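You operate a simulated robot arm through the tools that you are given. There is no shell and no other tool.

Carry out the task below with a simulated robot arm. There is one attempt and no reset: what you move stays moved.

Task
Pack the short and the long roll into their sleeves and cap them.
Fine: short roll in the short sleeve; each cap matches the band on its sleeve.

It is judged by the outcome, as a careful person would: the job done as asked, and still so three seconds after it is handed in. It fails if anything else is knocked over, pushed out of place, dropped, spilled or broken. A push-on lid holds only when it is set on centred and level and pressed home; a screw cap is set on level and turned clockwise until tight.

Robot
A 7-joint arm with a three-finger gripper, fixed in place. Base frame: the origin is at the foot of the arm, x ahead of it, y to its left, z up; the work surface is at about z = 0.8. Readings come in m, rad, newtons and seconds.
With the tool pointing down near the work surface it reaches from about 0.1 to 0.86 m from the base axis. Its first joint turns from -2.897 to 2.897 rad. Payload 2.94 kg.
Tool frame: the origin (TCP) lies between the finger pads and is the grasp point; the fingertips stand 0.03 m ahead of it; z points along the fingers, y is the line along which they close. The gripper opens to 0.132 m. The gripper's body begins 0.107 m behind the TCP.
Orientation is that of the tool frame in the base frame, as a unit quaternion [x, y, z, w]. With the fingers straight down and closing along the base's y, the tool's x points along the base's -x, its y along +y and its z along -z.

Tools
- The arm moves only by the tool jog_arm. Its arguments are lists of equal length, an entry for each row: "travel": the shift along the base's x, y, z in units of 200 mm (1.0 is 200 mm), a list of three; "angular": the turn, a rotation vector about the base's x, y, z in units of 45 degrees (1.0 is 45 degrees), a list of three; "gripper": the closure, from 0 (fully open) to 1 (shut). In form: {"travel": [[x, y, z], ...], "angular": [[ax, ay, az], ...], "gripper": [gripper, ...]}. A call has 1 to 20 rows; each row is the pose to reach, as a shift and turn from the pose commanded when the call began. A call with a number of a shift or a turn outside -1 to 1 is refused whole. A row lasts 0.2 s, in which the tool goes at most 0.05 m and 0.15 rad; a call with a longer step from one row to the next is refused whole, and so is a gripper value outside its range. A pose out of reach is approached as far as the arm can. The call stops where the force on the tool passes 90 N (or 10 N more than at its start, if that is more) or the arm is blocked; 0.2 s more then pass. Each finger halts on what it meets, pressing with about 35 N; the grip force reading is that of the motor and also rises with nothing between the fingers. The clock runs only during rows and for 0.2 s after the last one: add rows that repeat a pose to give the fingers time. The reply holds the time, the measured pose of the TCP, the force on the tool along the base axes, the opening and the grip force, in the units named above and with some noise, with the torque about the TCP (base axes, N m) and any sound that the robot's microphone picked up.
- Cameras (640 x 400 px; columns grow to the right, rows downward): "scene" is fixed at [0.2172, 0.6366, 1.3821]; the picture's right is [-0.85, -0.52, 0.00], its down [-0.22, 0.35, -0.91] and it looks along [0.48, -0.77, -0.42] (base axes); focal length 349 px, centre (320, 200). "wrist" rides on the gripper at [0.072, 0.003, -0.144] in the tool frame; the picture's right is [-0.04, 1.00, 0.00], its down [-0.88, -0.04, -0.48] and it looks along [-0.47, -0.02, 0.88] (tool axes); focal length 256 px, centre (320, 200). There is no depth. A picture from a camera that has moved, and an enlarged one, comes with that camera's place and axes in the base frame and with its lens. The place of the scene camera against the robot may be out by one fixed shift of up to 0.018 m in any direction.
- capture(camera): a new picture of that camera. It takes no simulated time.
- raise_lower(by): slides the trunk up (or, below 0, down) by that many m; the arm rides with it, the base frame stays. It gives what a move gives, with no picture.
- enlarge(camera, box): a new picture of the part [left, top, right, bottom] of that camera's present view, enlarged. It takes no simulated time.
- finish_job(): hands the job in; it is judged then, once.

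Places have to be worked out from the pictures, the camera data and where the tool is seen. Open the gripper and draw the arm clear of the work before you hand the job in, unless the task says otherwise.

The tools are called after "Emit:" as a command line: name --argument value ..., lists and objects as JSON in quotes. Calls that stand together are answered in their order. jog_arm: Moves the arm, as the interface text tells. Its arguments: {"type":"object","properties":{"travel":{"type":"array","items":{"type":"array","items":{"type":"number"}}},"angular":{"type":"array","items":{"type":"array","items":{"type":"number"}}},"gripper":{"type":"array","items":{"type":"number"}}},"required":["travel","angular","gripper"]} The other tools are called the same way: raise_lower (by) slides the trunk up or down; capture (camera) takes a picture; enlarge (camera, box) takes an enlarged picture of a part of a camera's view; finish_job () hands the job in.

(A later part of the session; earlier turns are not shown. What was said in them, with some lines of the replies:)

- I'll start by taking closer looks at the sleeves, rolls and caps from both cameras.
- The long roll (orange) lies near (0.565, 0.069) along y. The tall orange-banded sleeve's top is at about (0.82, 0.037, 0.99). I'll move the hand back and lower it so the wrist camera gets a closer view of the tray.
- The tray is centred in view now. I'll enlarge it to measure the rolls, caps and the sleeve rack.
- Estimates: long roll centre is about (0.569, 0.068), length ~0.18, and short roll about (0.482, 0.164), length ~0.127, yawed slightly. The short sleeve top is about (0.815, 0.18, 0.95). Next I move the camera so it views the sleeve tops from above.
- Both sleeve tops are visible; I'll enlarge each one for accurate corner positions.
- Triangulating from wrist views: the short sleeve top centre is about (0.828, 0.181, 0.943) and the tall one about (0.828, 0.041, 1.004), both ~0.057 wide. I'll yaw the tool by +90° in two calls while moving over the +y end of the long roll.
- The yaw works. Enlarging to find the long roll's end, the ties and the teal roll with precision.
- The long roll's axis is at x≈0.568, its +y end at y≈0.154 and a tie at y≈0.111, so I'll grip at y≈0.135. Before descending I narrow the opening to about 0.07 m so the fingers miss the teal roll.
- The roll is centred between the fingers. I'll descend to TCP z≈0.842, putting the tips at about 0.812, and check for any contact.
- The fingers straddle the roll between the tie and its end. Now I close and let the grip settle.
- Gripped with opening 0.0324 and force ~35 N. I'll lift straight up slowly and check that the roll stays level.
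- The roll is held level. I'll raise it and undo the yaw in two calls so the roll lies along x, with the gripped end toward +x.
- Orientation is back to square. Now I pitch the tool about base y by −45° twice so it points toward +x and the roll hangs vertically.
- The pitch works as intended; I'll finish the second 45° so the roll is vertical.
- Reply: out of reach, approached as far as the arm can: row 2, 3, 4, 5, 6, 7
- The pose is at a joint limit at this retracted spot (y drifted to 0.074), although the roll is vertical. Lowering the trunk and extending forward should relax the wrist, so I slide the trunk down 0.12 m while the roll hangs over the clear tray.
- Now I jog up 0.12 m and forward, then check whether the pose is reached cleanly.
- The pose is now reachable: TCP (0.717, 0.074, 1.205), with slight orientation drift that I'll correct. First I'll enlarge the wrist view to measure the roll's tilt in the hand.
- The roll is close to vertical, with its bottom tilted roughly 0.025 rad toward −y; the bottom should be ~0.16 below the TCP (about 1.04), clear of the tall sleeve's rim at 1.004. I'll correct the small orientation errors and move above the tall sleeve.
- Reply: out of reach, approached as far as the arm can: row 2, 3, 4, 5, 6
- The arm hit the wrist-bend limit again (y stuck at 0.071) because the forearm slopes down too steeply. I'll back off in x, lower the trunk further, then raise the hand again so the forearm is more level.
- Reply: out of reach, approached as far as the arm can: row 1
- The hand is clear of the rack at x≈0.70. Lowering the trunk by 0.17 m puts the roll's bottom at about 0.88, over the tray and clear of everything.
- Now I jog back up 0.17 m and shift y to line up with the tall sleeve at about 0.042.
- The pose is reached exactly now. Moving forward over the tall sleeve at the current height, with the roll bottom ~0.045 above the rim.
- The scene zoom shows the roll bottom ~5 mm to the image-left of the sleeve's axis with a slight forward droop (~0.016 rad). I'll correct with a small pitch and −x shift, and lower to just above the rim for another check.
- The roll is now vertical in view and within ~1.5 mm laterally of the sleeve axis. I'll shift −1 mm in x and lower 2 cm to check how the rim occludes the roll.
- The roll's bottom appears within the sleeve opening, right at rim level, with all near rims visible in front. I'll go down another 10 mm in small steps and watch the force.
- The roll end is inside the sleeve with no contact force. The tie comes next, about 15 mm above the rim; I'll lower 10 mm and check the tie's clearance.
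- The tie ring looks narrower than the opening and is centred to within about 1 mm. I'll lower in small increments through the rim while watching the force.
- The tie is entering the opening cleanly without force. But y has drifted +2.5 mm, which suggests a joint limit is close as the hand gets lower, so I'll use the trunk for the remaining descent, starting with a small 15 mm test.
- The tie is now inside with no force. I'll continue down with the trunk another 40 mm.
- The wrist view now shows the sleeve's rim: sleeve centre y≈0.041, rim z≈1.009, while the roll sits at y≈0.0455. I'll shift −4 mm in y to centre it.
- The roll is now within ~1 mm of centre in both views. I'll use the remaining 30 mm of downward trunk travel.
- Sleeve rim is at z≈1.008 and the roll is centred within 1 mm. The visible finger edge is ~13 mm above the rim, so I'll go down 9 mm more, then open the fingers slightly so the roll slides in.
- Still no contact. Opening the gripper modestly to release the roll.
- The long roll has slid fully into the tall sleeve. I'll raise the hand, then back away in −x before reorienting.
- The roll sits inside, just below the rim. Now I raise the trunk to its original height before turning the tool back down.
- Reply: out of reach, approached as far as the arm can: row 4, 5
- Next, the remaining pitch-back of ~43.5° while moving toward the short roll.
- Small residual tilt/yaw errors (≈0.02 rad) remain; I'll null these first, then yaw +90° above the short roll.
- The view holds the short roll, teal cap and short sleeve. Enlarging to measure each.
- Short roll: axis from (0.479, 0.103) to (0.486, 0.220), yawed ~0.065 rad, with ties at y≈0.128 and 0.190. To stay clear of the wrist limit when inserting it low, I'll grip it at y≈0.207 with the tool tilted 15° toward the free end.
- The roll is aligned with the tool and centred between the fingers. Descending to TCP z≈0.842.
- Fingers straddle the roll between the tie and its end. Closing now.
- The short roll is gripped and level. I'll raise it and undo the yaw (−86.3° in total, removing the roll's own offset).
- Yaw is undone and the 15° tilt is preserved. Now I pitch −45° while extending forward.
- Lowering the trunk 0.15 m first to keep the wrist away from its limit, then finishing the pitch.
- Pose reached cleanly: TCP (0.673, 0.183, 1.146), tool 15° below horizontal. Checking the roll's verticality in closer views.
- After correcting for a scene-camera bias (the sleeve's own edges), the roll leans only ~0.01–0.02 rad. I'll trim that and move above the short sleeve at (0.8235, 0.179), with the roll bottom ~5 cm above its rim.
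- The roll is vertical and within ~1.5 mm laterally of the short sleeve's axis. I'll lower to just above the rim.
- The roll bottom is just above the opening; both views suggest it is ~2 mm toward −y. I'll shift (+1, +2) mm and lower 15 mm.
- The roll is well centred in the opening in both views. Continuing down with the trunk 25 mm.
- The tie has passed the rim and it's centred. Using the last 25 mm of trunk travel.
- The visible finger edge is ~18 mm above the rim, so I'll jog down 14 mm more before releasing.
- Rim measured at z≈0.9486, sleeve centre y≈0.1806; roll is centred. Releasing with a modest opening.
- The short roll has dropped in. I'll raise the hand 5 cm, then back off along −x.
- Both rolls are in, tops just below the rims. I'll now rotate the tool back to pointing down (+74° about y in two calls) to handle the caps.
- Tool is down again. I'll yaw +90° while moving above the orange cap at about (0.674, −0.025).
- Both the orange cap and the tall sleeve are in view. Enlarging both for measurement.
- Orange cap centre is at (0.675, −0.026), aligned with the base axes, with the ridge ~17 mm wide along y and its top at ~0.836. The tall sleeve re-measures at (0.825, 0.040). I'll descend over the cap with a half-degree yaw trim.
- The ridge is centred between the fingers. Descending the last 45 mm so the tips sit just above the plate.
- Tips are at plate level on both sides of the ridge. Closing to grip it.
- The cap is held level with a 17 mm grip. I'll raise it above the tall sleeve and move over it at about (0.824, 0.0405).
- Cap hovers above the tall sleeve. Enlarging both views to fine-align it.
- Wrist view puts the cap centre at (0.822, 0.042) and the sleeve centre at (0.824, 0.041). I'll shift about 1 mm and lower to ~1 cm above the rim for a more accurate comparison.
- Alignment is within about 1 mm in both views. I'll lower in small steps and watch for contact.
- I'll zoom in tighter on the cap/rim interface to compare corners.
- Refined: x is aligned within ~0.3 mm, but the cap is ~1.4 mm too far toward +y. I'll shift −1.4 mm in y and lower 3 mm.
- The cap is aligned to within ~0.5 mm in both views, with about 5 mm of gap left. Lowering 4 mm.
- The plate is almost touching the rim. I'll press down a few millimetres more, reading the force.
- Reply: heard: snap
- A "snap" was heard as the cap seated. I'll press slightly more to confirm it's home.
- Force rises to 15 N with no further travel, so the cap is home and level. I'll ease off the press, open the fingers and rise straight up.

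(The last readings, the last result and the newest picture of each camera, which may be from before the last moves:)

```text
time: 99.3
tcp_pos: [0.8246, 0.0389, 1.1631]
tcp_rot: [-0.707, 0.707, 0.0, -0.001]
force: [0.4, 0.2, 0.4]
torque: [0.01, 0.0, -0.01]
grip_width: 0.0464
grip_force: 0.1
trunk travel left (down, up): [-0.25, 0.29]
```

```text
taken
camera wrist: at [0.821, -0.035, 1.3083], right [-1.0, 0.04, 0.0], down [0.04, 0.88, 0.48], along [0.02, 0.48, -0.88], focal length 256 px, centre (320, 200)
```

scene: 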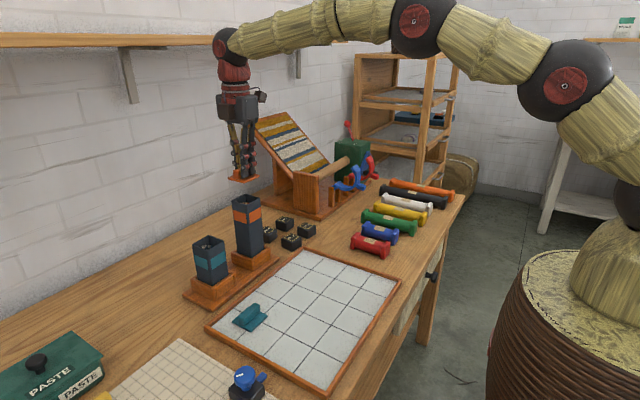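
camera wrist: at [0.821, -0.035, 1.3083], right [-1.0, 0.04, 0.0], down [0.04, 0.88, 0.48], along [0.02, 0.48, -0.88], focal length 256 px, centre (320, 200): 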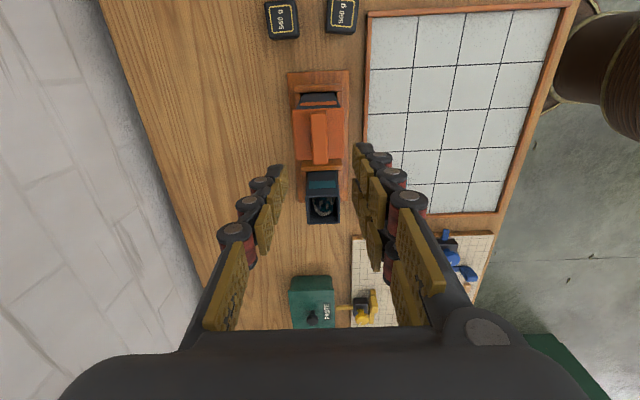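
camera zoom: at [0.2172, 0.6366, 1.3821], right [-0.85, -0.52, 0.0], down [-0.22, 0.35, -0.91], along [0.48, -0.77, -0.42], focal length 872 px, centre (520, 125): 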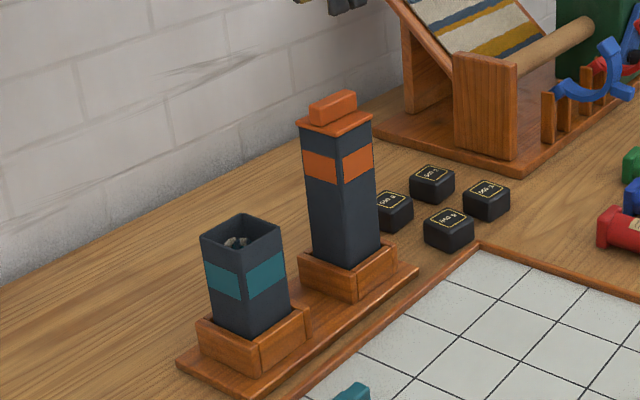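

The orange cap sits square on the tall sleeve. This vantage also shows the short sleeve's top, so I'll enlarge it to refine its position.

Emit:
enlarge --camera "wrist" --box '[290, 160, 360, 235]'

```text
5.33 times, centred on (325, 198) of wrist
camera zoom: at [0.821, -0.035, 1.3083], right [-1.0, 0.04, 0.0], down [0.04, 0.88, 0.48], along [0.02, 0.48, -0.88], focal length 1365 px, centre (293, 213)
```

zoom: 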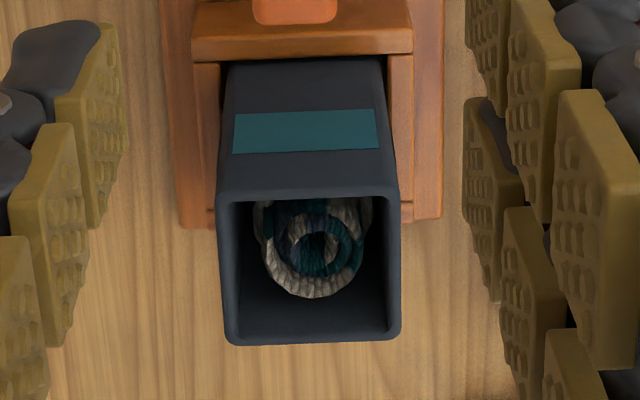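

Short sleeve centre: (0.8245, ~0.1795). Now I move over the teal cap near (0.674, 0.213).

Emit:
jog_arm --travel '[[-0.125, 0.145, 0], [-0.25, 0.29, -0.1], [-0.375, 0.435, -0.2], [-0.5, 0.58, -0.3], [-0.625, 0.725, -0.4], [-0.753, 0.87, -0.5], [-0.753, 0.87, -0.55], [-0.753, 0.87, -0.55]]' --angular '[[0, 0, 0], [0, 0, 0], [0, 0, 0], [0, 0, 0], [0, 0, 0], [0, 0, 0], [0, 0, 0], [0, 0, 0]]' --gripper '[0.6, 0.6, 0.6, 0.6, 0.6, 0.6, 0.6, 0.6]'

Emit:
capture --camera "wrist"

Emit:
enlarge --camera "wrist" --box '[270, 80, 370, 180]'

```text
time: 101.1
tcp_pos: [0.6743, 0.2132, 1.0545]
tcp_rot: [0.707, -0.707, -0.001, 0.0]
force: [0.6, -0.3, -0.3]
torque: [0.02, 0.0, 0.02]
grip_width: 0.0528
grip_force: 0.2
trunk travel left (down, up): [-0.25, 0.29]
```

```text
taken
camera wrist: at [0.6705, 0.1403, 1.1993], right [-1.0, 0.04, 0.0], down [0.04, 0.88, 0.48], along [0.02, 0.48, -0.88], focal length 256 px, centre (320, 200)
```

wrist: 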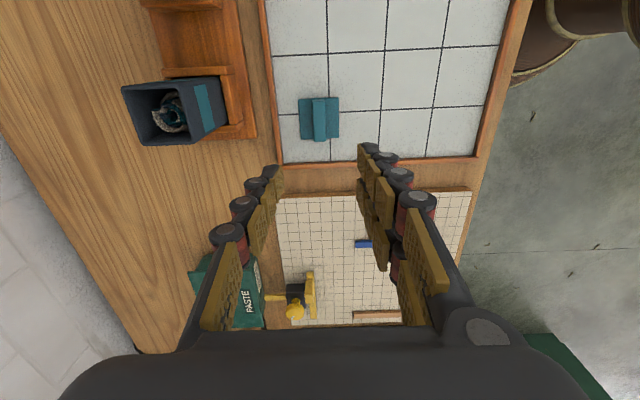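

```text
4.00 times, centred on (320, 130) of wrist
camera zoom: at [0.6705, 0.1403, 1.1993], right [-1.0, 0.04, 0.0], down [0.04, 0.88, 0.48], along [0.02, 0.48, -0.88], focal length 1024 px, centre (320, 480)
```

zoom: 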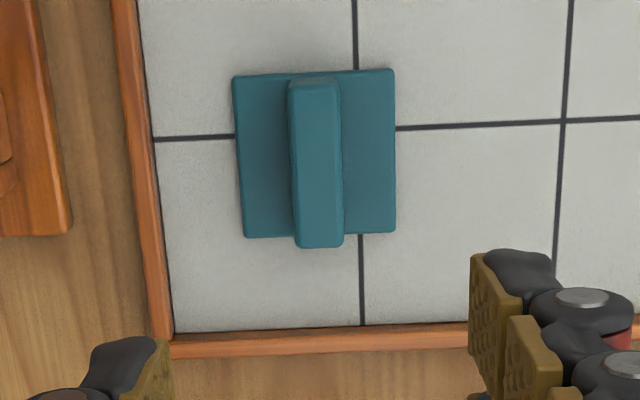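

Teal cap centre is at (0.6747, 0.2147), aligned. I'll shift +1.5 mm in y and descend.

Emit:
jog_arm --travel '[[0, 0.0075, -0.15], [0, 0.0075, -0.3], [0, 0.0075, -0.45], [0, 0.0075, -0.6], [0, 0.0075, -0.75], [0, 0.0075, -0.85], [0, 0.0075, -0.85]]' --angular '[[0, 0, 0], [0, 0, 0], [0, 0, 0], [0, 0, 0], [0, 0, 0], [0, 0, 0], [0, 0, 0]]' --gripper '[0.6, 0.6, 0.6, 0.6, 0.6, 0.6, 0.6]'

Emit:
capture --camera "wrist"

```text
time: 102.7
tcp_pos: [0.674, 0.2144, 0.8821]
tcp_rot: [0.707, -0.707, -0.001, 0.001]
force: [0.4, -0.1, 0.6]
torque: [0.0, -0.02, 0.0]
grip_width: 0.0525
grip_force: 0.1
trunk travel left (down, up): [-0.25, 0.29]
```

```text
taken
camera wrist: at [0.6709, 0.1416, 1.0279], right [-1.0, 0.04, 0.0], down [0.04, 0.88, 0.48], along [0.02, 0.48, -0.88], focal length 256 px, centre (320, 200)
```

wrist: 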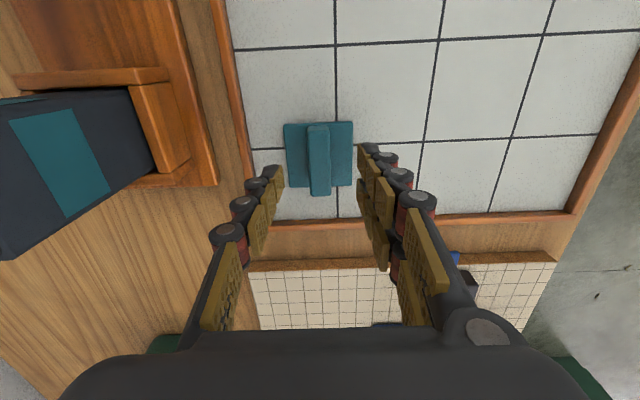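

Ridge is centred between the fingers. Final descent and grip.

Emit:
jog_arm --travel '[[0, 0, -0.08], [0, 0, -0.15], [0, 0, -0.188], [0, 0, -0.188], [0, 0, -0.188], [0, 0, -0.188], [0, 0, -0.188], [0, 0, -0.188], [0, 0, -0.188]]' --angular '[[0, 0, 0], [0, 0, 0], [0, 0, 0], [0, 0, 0], [0, 0, 0], [0, 0, 0], [0, 0, 0], [0, 0, 0], [0, 0, 0]]' --gripper '[0.6, 0.6, 0.6, 0.6, 1, 1, 1, 1, 1]'

Emit:
enlarge --camera "scene" --box '[215, 260, 295, 350]'

```text
time: 104.7
tcp_pos: [0.6748, 0.2136, 0.847]
tcp_rot: [-0.707, 0.708, 0.001, -0.001]
force: [0.3, 0.0, 0.0]
torque: [0.01, 0.0, -0.03]
grip_width: 0.0168
grip_force: 35.2
trunk travel left (down, up): [-0.25, 0.29]
```

```text
4.44 times, centred on (255, 305) of scene
camera zoom: at [0.2172, 0.6366, 1.3821], right [-0.85, -0.52, 0.0], down [-0.22, 0.35, -0.91], along [0.48, -0.77, -0.42], focal length 1550 px, centre (609, -267)
```

zoom: 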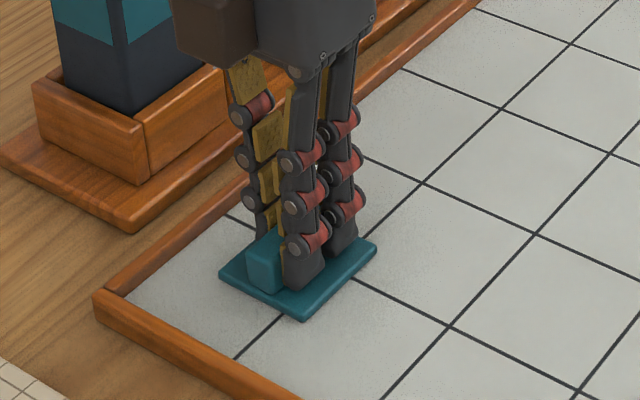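

Gripped securely. Lifting it clear and moving over the short sleeve.

Emit:
jog_arm --travel '[[0, 0, 0.05], [0, 0, 0.15], [0, 0, 0.3], [0, 0, 0.5], [0, 0, 0.7], [0, 0, 0.9], [0.18, -0.04, 0.9], [0.37, -0.09, 0.9], [0.56, -0.13, 0.9], [0.7485, -0.176, 0.9], [0.7485, -0.176, 0.9], [0.7485, -0.176, 0.9]]' --angular '[[0, 0, 0], [0, 0, 0], [0, 0, 0], [0, 0, 0], [0, 0, 0], [0, 0, 0], [0, 0, 0], [0, 0, 0], [0, 0, 0], [0, 0, 0], [0, 0, 0], [0, 0, 0]]' --gripper '[1, 1, 1, 1, 1, 1, 1, 1, 1, 1, 1, 1]'

Emit:
capture --camera "wrist"

Emit:
enlarge --camera "wrist" --box '[260, 70, 380, 180]'

Emit:
enlarge --camera "scene" --box '[180, 205, 250, 275]'

```text
time: 107.3
tcp_pos: [0.8235, 0.1786, 1.026]
tcp_rot: [-0.707, 0.708, 0.001, 0.0]
force: [-0.7, 0.2, -0.2]
torque: [-0.05, -0.01, 0.03]
grip_width: 0.0165
grip_force: 34.9
trunk travel left (down, up): [-0.25, 0.29]
```

```text
taken
camera wrist: at [0.8208, 0.1064, 1.1712], right [-1.0, 0.04, 0.0], down [0.04, 0.88, 0.48], along [0.02, 0.48, -0.88], focal length 256 px, centre (320, 200)
```

wrist: 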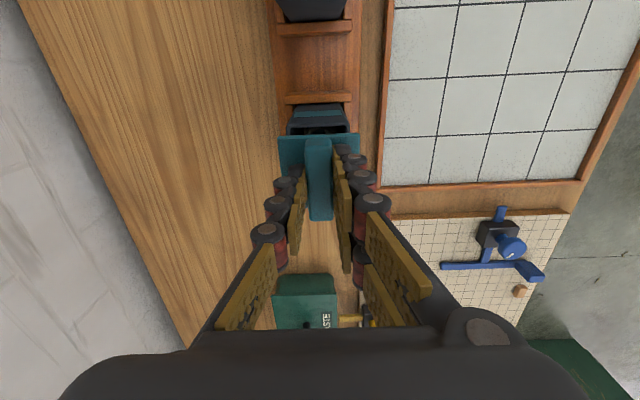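

```text
3.64 times, centred on (320, 125) of wrist
camera zoom: at [0.8208, 0.1064, 1.1712], right [-1.0, 0.04, 0.0], down [0.04, 0.88, 0.48], along [0.02, 0.48, -0.88], focal length 931 px, centre (320, 473)
```

zoom: 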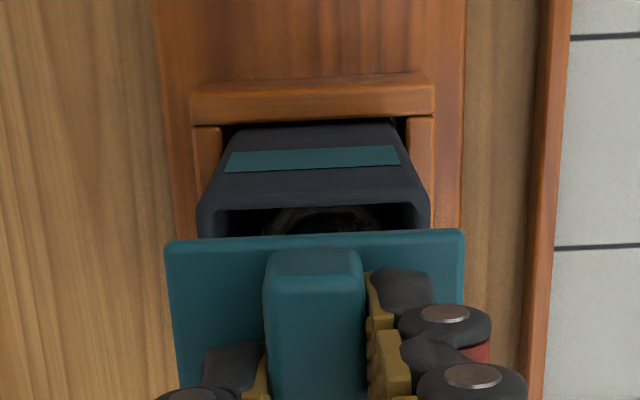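

```text
5.71 times, centred on (215, 240) of scene
camera zoom: at [0.2172, 0.6366, 1.3821], right [-0.85, -0.52, 0.0], down [-0.22, 0.35, -0.91], along [0.48, -0.77, -0.42], focal length 1993 px, centre (920, -29)
```

zoom: 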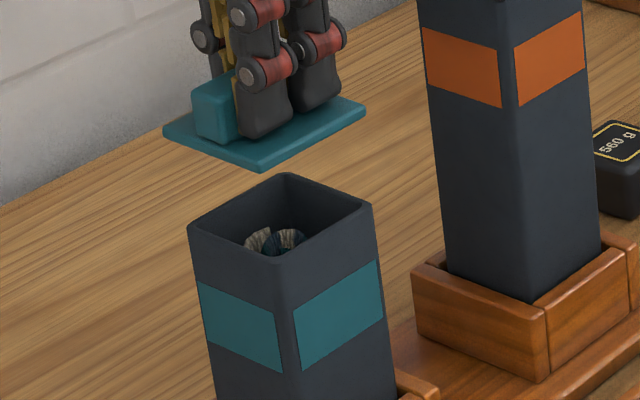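

Cap and sleeve agree to within ~1 mm. I'll lower to ~7 mm above the rim and recheck at high zoom.

Emit:
jog_arm --travel '[[0.002, 0, -0.05], [0.002, 0, -0.1], [0.002, 0, -0.15], [0.002, 0, -0.17], [0.002, 0, -0.17]]' --angular '[[0, 0, 0], [0, 0, 0], [0, 0, 0], [0, 0, 0], [0, 0, 0]]' --gripper '[1, 1, 1, 1, 1]'

Emit:
enlarge --camera "scene" --box '[194, 225, 234, 255]'

Emit:
enlarge --camera "wrist" --box '[270, 80, 370, 150]'

```text
time: 108.5
tcp_pos: [0.8238, 0.1798, 0.9916]
tcp_rot: [-0.706, 0.708, 0.001, -0.001]
force: [-0.2, 0.0, 0.3]
torque: [0.02, 0.01, 0.02]
grip_width: 0.0167
grip_force: 35.4
trunk travel left (down, up): [-0.25, 0.29]
```

```text
13.33 times, centred on (214, 240) of scene
camera zoom: at [0.2172, 0.6366, 1.3821], right [-0.85, -0.52, 0.0], down [-0.22, 0.35, -0.91], along [0.48, -0.77, -0.42], focal length 4650 px, centre (1733, -333)
```

zoom: 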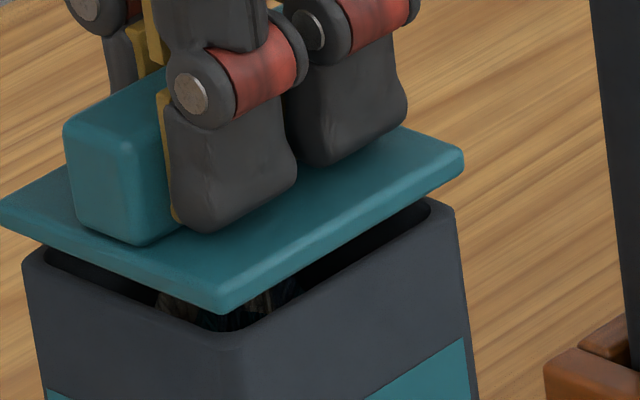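

```text
5.71 times, centred on (320, 115) of wrist
camera zoom: at [0.8206, 0.1064, 1.1365], right [-1.0, 0.04, 0.0], down [0.04, 0.88, 0.48], along [0.02, 0.48, -0.88], focal length 1463 px, centre (320, 686)
```

zoom: 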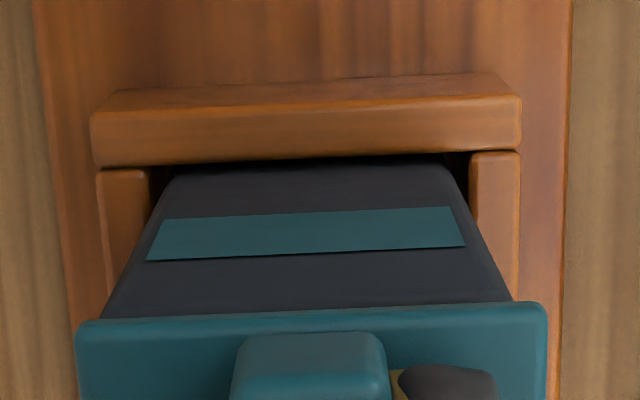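

Aligned to ~0.5 mm in both views. I'll shift half a millimetre and lower 5 mm.

Emit:
jog_arm --travel '[[0.003, 0.002, -0.01], [0.003, 0.002, -0.025], [0.003, 0.002, -0.025]]' --angular '[[0, 0, 0], [0, 0, 0], [0, 0, 0]]' --gripper '[1, 1, 1]'

Emit:
enlarge --camera "scene" --box '[194, 225, 234, 255]'

```text
time: 109.3
tcp_pos: [0.8254, 0.1795, 0.9871]
tcp_rot: [-0.707, 0.707, 0.002, -0.001]
force: [0.9, -0.6, -0.3]
torque: [-0.01, -0.01, 0.0]
grip_width: 0.0166
grip_force: 35.5
trunk travel left (down, up): [-0.25, 0.29]
```

```text
13.33 times, centred on (214, 240) of scene
camera zoom: at [0.2172, 0.6366, 1.3821], right [-0.85, -0.52, 0.0], down [-0.22, 0.35, -0.91], along [0.48, -0.77, -0.42], focal length 4650 px, centre (1733, -333)
```

zoom: 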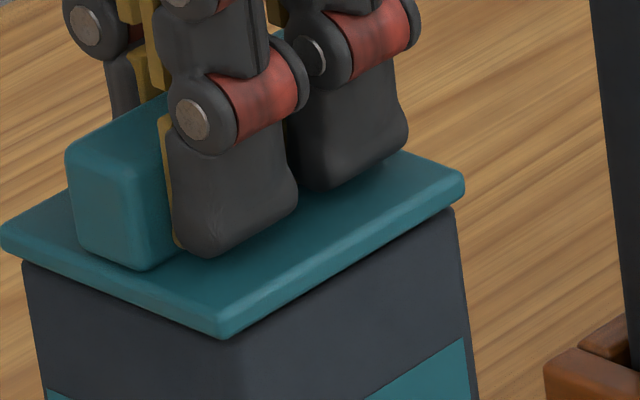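

The plate is about a millimetre above the rim and well centred. Pressing gently in small steps.

Emit:
jog_arm --travel '[[0, 0, -0.005], [0, 0, -0.01], [0, 0, -0.013], [0, 0, -0.013]]' --angular '[[0, 0, 0], [0, 0, 0], [0, 0, 0], [0, 0, 0]]' --gripper '[1, 1, 1, 1]'

Emit:
enlarge --camera "scene" --box '[194, 225, 234, 255]'

```text
time: 110.3
tcp_pos: [0.8254, 0.1797, 0.985]
tcp_rot: [0.707, -0.707, -0.001, 0.001]
force: [-0.5, 0.2, 5.6]
torque: [-0.02, 0.01, 0.01]
grip_width: 0.0167
grip_force: 35.3
trunk travel left (down, up): [-0.25, 0.29]
heard: snap
```

```text
13.33 times, centred on (214, 240) of scene
camera zoom: at [0.2172, 0.6366, 1.3821], right [-0.85, -0.52, 0.0], down [-0.22, 0.35, -0.91], along [0.48, -0.77, -0.42], focal length 4650 px, centre (1733, -333)
```

zoom: 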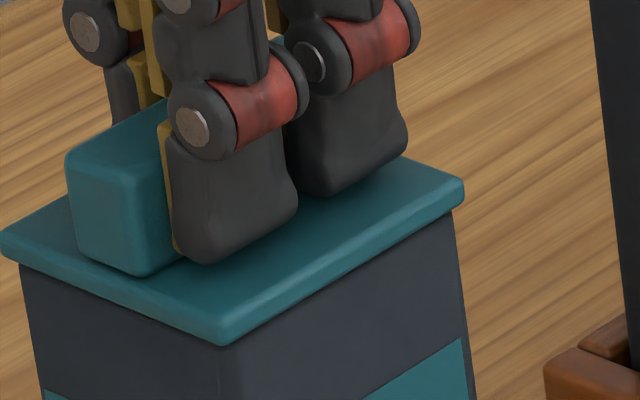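

The second cap snapped on at 5.6 N. I'll press slightly more to confirm it's seated, as with the first.

Emit:
jog_arm --travel '[[0, 0, -0.005], [0, 0, -0.01], [0, 0, -0.01]]' --angular '[[0, 0, 0], [0, 0, 0], [0, 0, 0]]' --gripper '[1, 1, 1]'

```text
time: 111.1
tcp_pos: [0.825, 0.1785, 0.9857]
tcp_rot: [-0.707, 0.708, 0.0, 0.002]
force: [0.3, 0.3, 17.9]
torque: [-0.03, 0.0, 0.04]
grip_width: 0.0165
grip_force: 34.9
trunk travel left (down, up): [-0.25, 0.29]
```

Force is 18 N with no further travel, so it's home. Easing off, opening and rising straight up.

Emit:
jog_arm --travel '[[0, 0, 0.01], [0, 0, 0.01], [0, 0, 0.01], [0, 0, 0.01], [0, 0, 0.01]]' --angular '[[0, 0, 0], [0, 0, 0], [0, 0, 0], [0, 0, 0], [0, 0, 0]]' --gripper '[1, 0.65, 0.65, 0.65, 0.65]'

Emit:
jog_arm --travel '[[0, 0, 0.08], [0, 0, 0.2], [0, 0, 0.4], [0, 0, 0.6], [0, 0, 0.8], [0, 0, 0.95], [0, 0, 0.95]]' --angular '[[0, 0, 0], [0, 0, 0], [0, 0, 0], [0, 0, 0], [0, 0, 0], [0, 0, 0], [0, 0, 0]]' --gripper '[0.65, 0.65, 0.65, 0.65, 0.65, 0.65, 0.65]'

Emit:
enlarge --camera "scene" --box '[180, 170, 300, 310]'

Emit:
capture --camera "wrist"

```text
time: 112.3
tcp_pos: [0.8241, 0.1785, 0.9834]
tcp_rot: [-0.707, 0.707, 0.001, -0.001]
force: [0.4, -0.3, 0.2]
torque: [-0.01, -0.01, 0.0]
grip_width: 0.046
grip_force: 0.2
trunk travel left (down, up): [-0.25, 0.29]
```

```text
time: 113.9
tcp_pos: [0.8255, 0.1798, 1.1735]
tcp_rot: [0.707, -0.707, -0.001, 0.001]
force: [0.5, 0.4, 0.7]
torque: [-0.03, -0.01, 0.02]
grip_width: 0.0463
grip_force: 0.1
trunk travel left (down, up): [-0.25, 0.29]
```

```text
2.86 times, centred on (240, 240) of scene
camera zoom: at [0.2172, 0.6366, 1.3821], right [-0.85, -0.52, 0.0], down [-0.22, 0.35, -0.91], along [0.48, -0.77, -0.42], focal length 996 px, centre (549, 86)
```

zoom: 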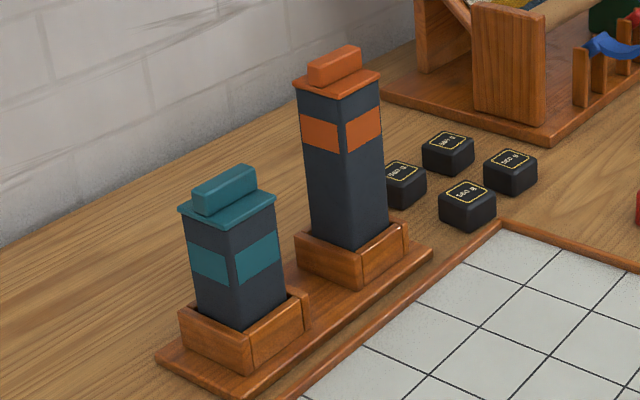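

```text
taken
camera wrist: at [0.8218, 0.1065, 1.3191], right [-1.0, 0.04, 0.0], down [0.04, 0.88, 0.48], along [0.02, 0.48, -0.88], focal length 256 px, centre (320, 200)
```

wrist: 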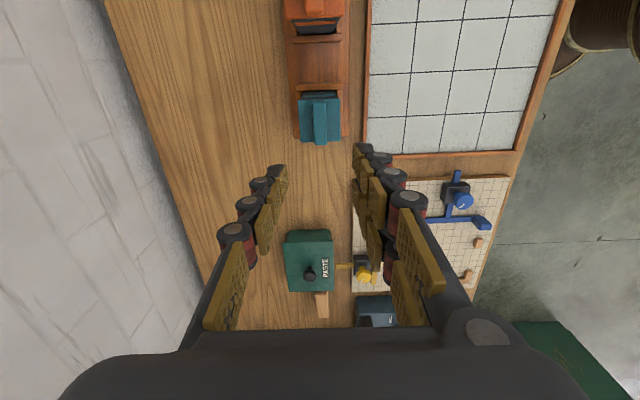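

Both caps are seated square on matching bands. I'll draw the arm back and up, clear of the work, and open the gripper fully.

Emit:
jog_arm --travel '[[-0.1, 0, 0.1], [-0.3, -0.05, 0.2], [-0.5, -0.15, 0.3], [-0.7, -0.25, 0.4], [-0.9, -0.35, 0.45], [-1.0, -0.5, 0.45], [-1.0, -0.6, 0.45], [-1.0, -0.6, 0.45]]' --angular '[[0, 0, 0], [0, 0, 0], [0, 0, 0], [0, 0, 0], [0, 0, 0], [0, 0, 0], [0, 0, 0], [0, 0, 0]]' --gripper '[0.5, 0.3, 0.1, 0, 0, 0, 0, 0]'

Emit:
capture --camera "scene"

Emit:
capture --camera "wrist"

```text
time: 115.7
tcp_pos: [0.6245, 0.0596, 1.2635]
tcp_rot: [-0.707, 0.707, 0.001, -0.001]
force: [0.0, 0.6, -1.0]
torque: [0.0, 0.05, 0.0]
grip_width: 0.1318
grip_force: 0.0
trunk travel left (down, up): [-0.25, 0.29]
```

```text
taken
```

scene: 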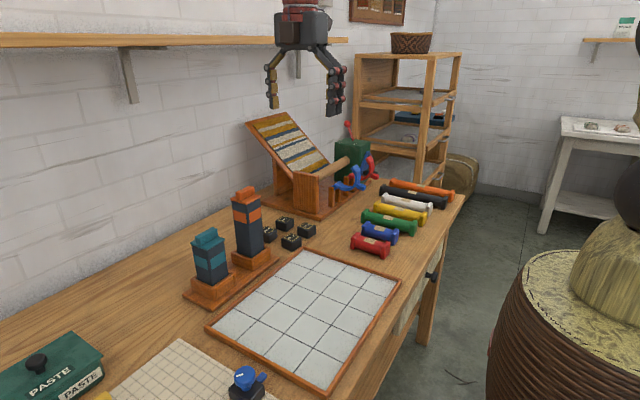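

```text
taken
camera wrist: at [0.6218, -0.014, 1.4087], right [-1.0, 0.04, 0.0], down [0.04, 0.88, 0.48], along [0.02, 0.48, -0.88], focal length 256 px, centre (320, 200)
```

wrist: 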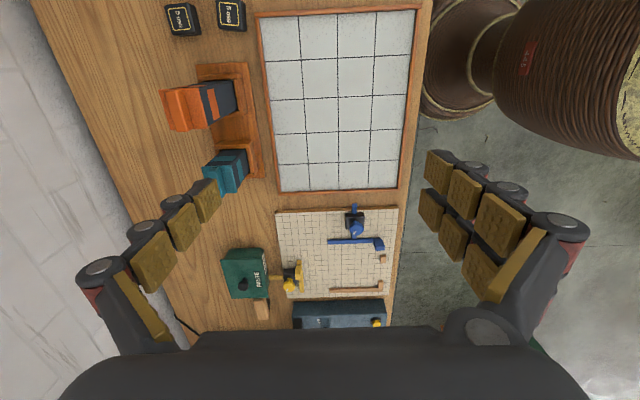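

Both rolls are in their sleeves, both matching caps snapped on and sit level, everything else is where it was, and the open gripper is clear of the work. Handing the job in.

Emit:
finish_job

```text
The job is handed in.
```

Both rolls are packed and capped, and the job is handed in. The result of the judging wasn't returned.

- **Long roll:** it is in the tall, orange-banded sleeve under the orange cap.
- **Short roll:** it is in the short, teal-banded sleeve under the teal cap.
- **Caps:** each one snapped on. Pressing further to about 15–18 N moved neither of them, and both look level and centred in the last pictures.
- **Rolls:** each was released about 5 cm above its resting height and slid the rest of the way down inside its sleeve.

Nothing else looks moved or knocked over in the final pictures. The gripper is fully open and drawn clear of the work.
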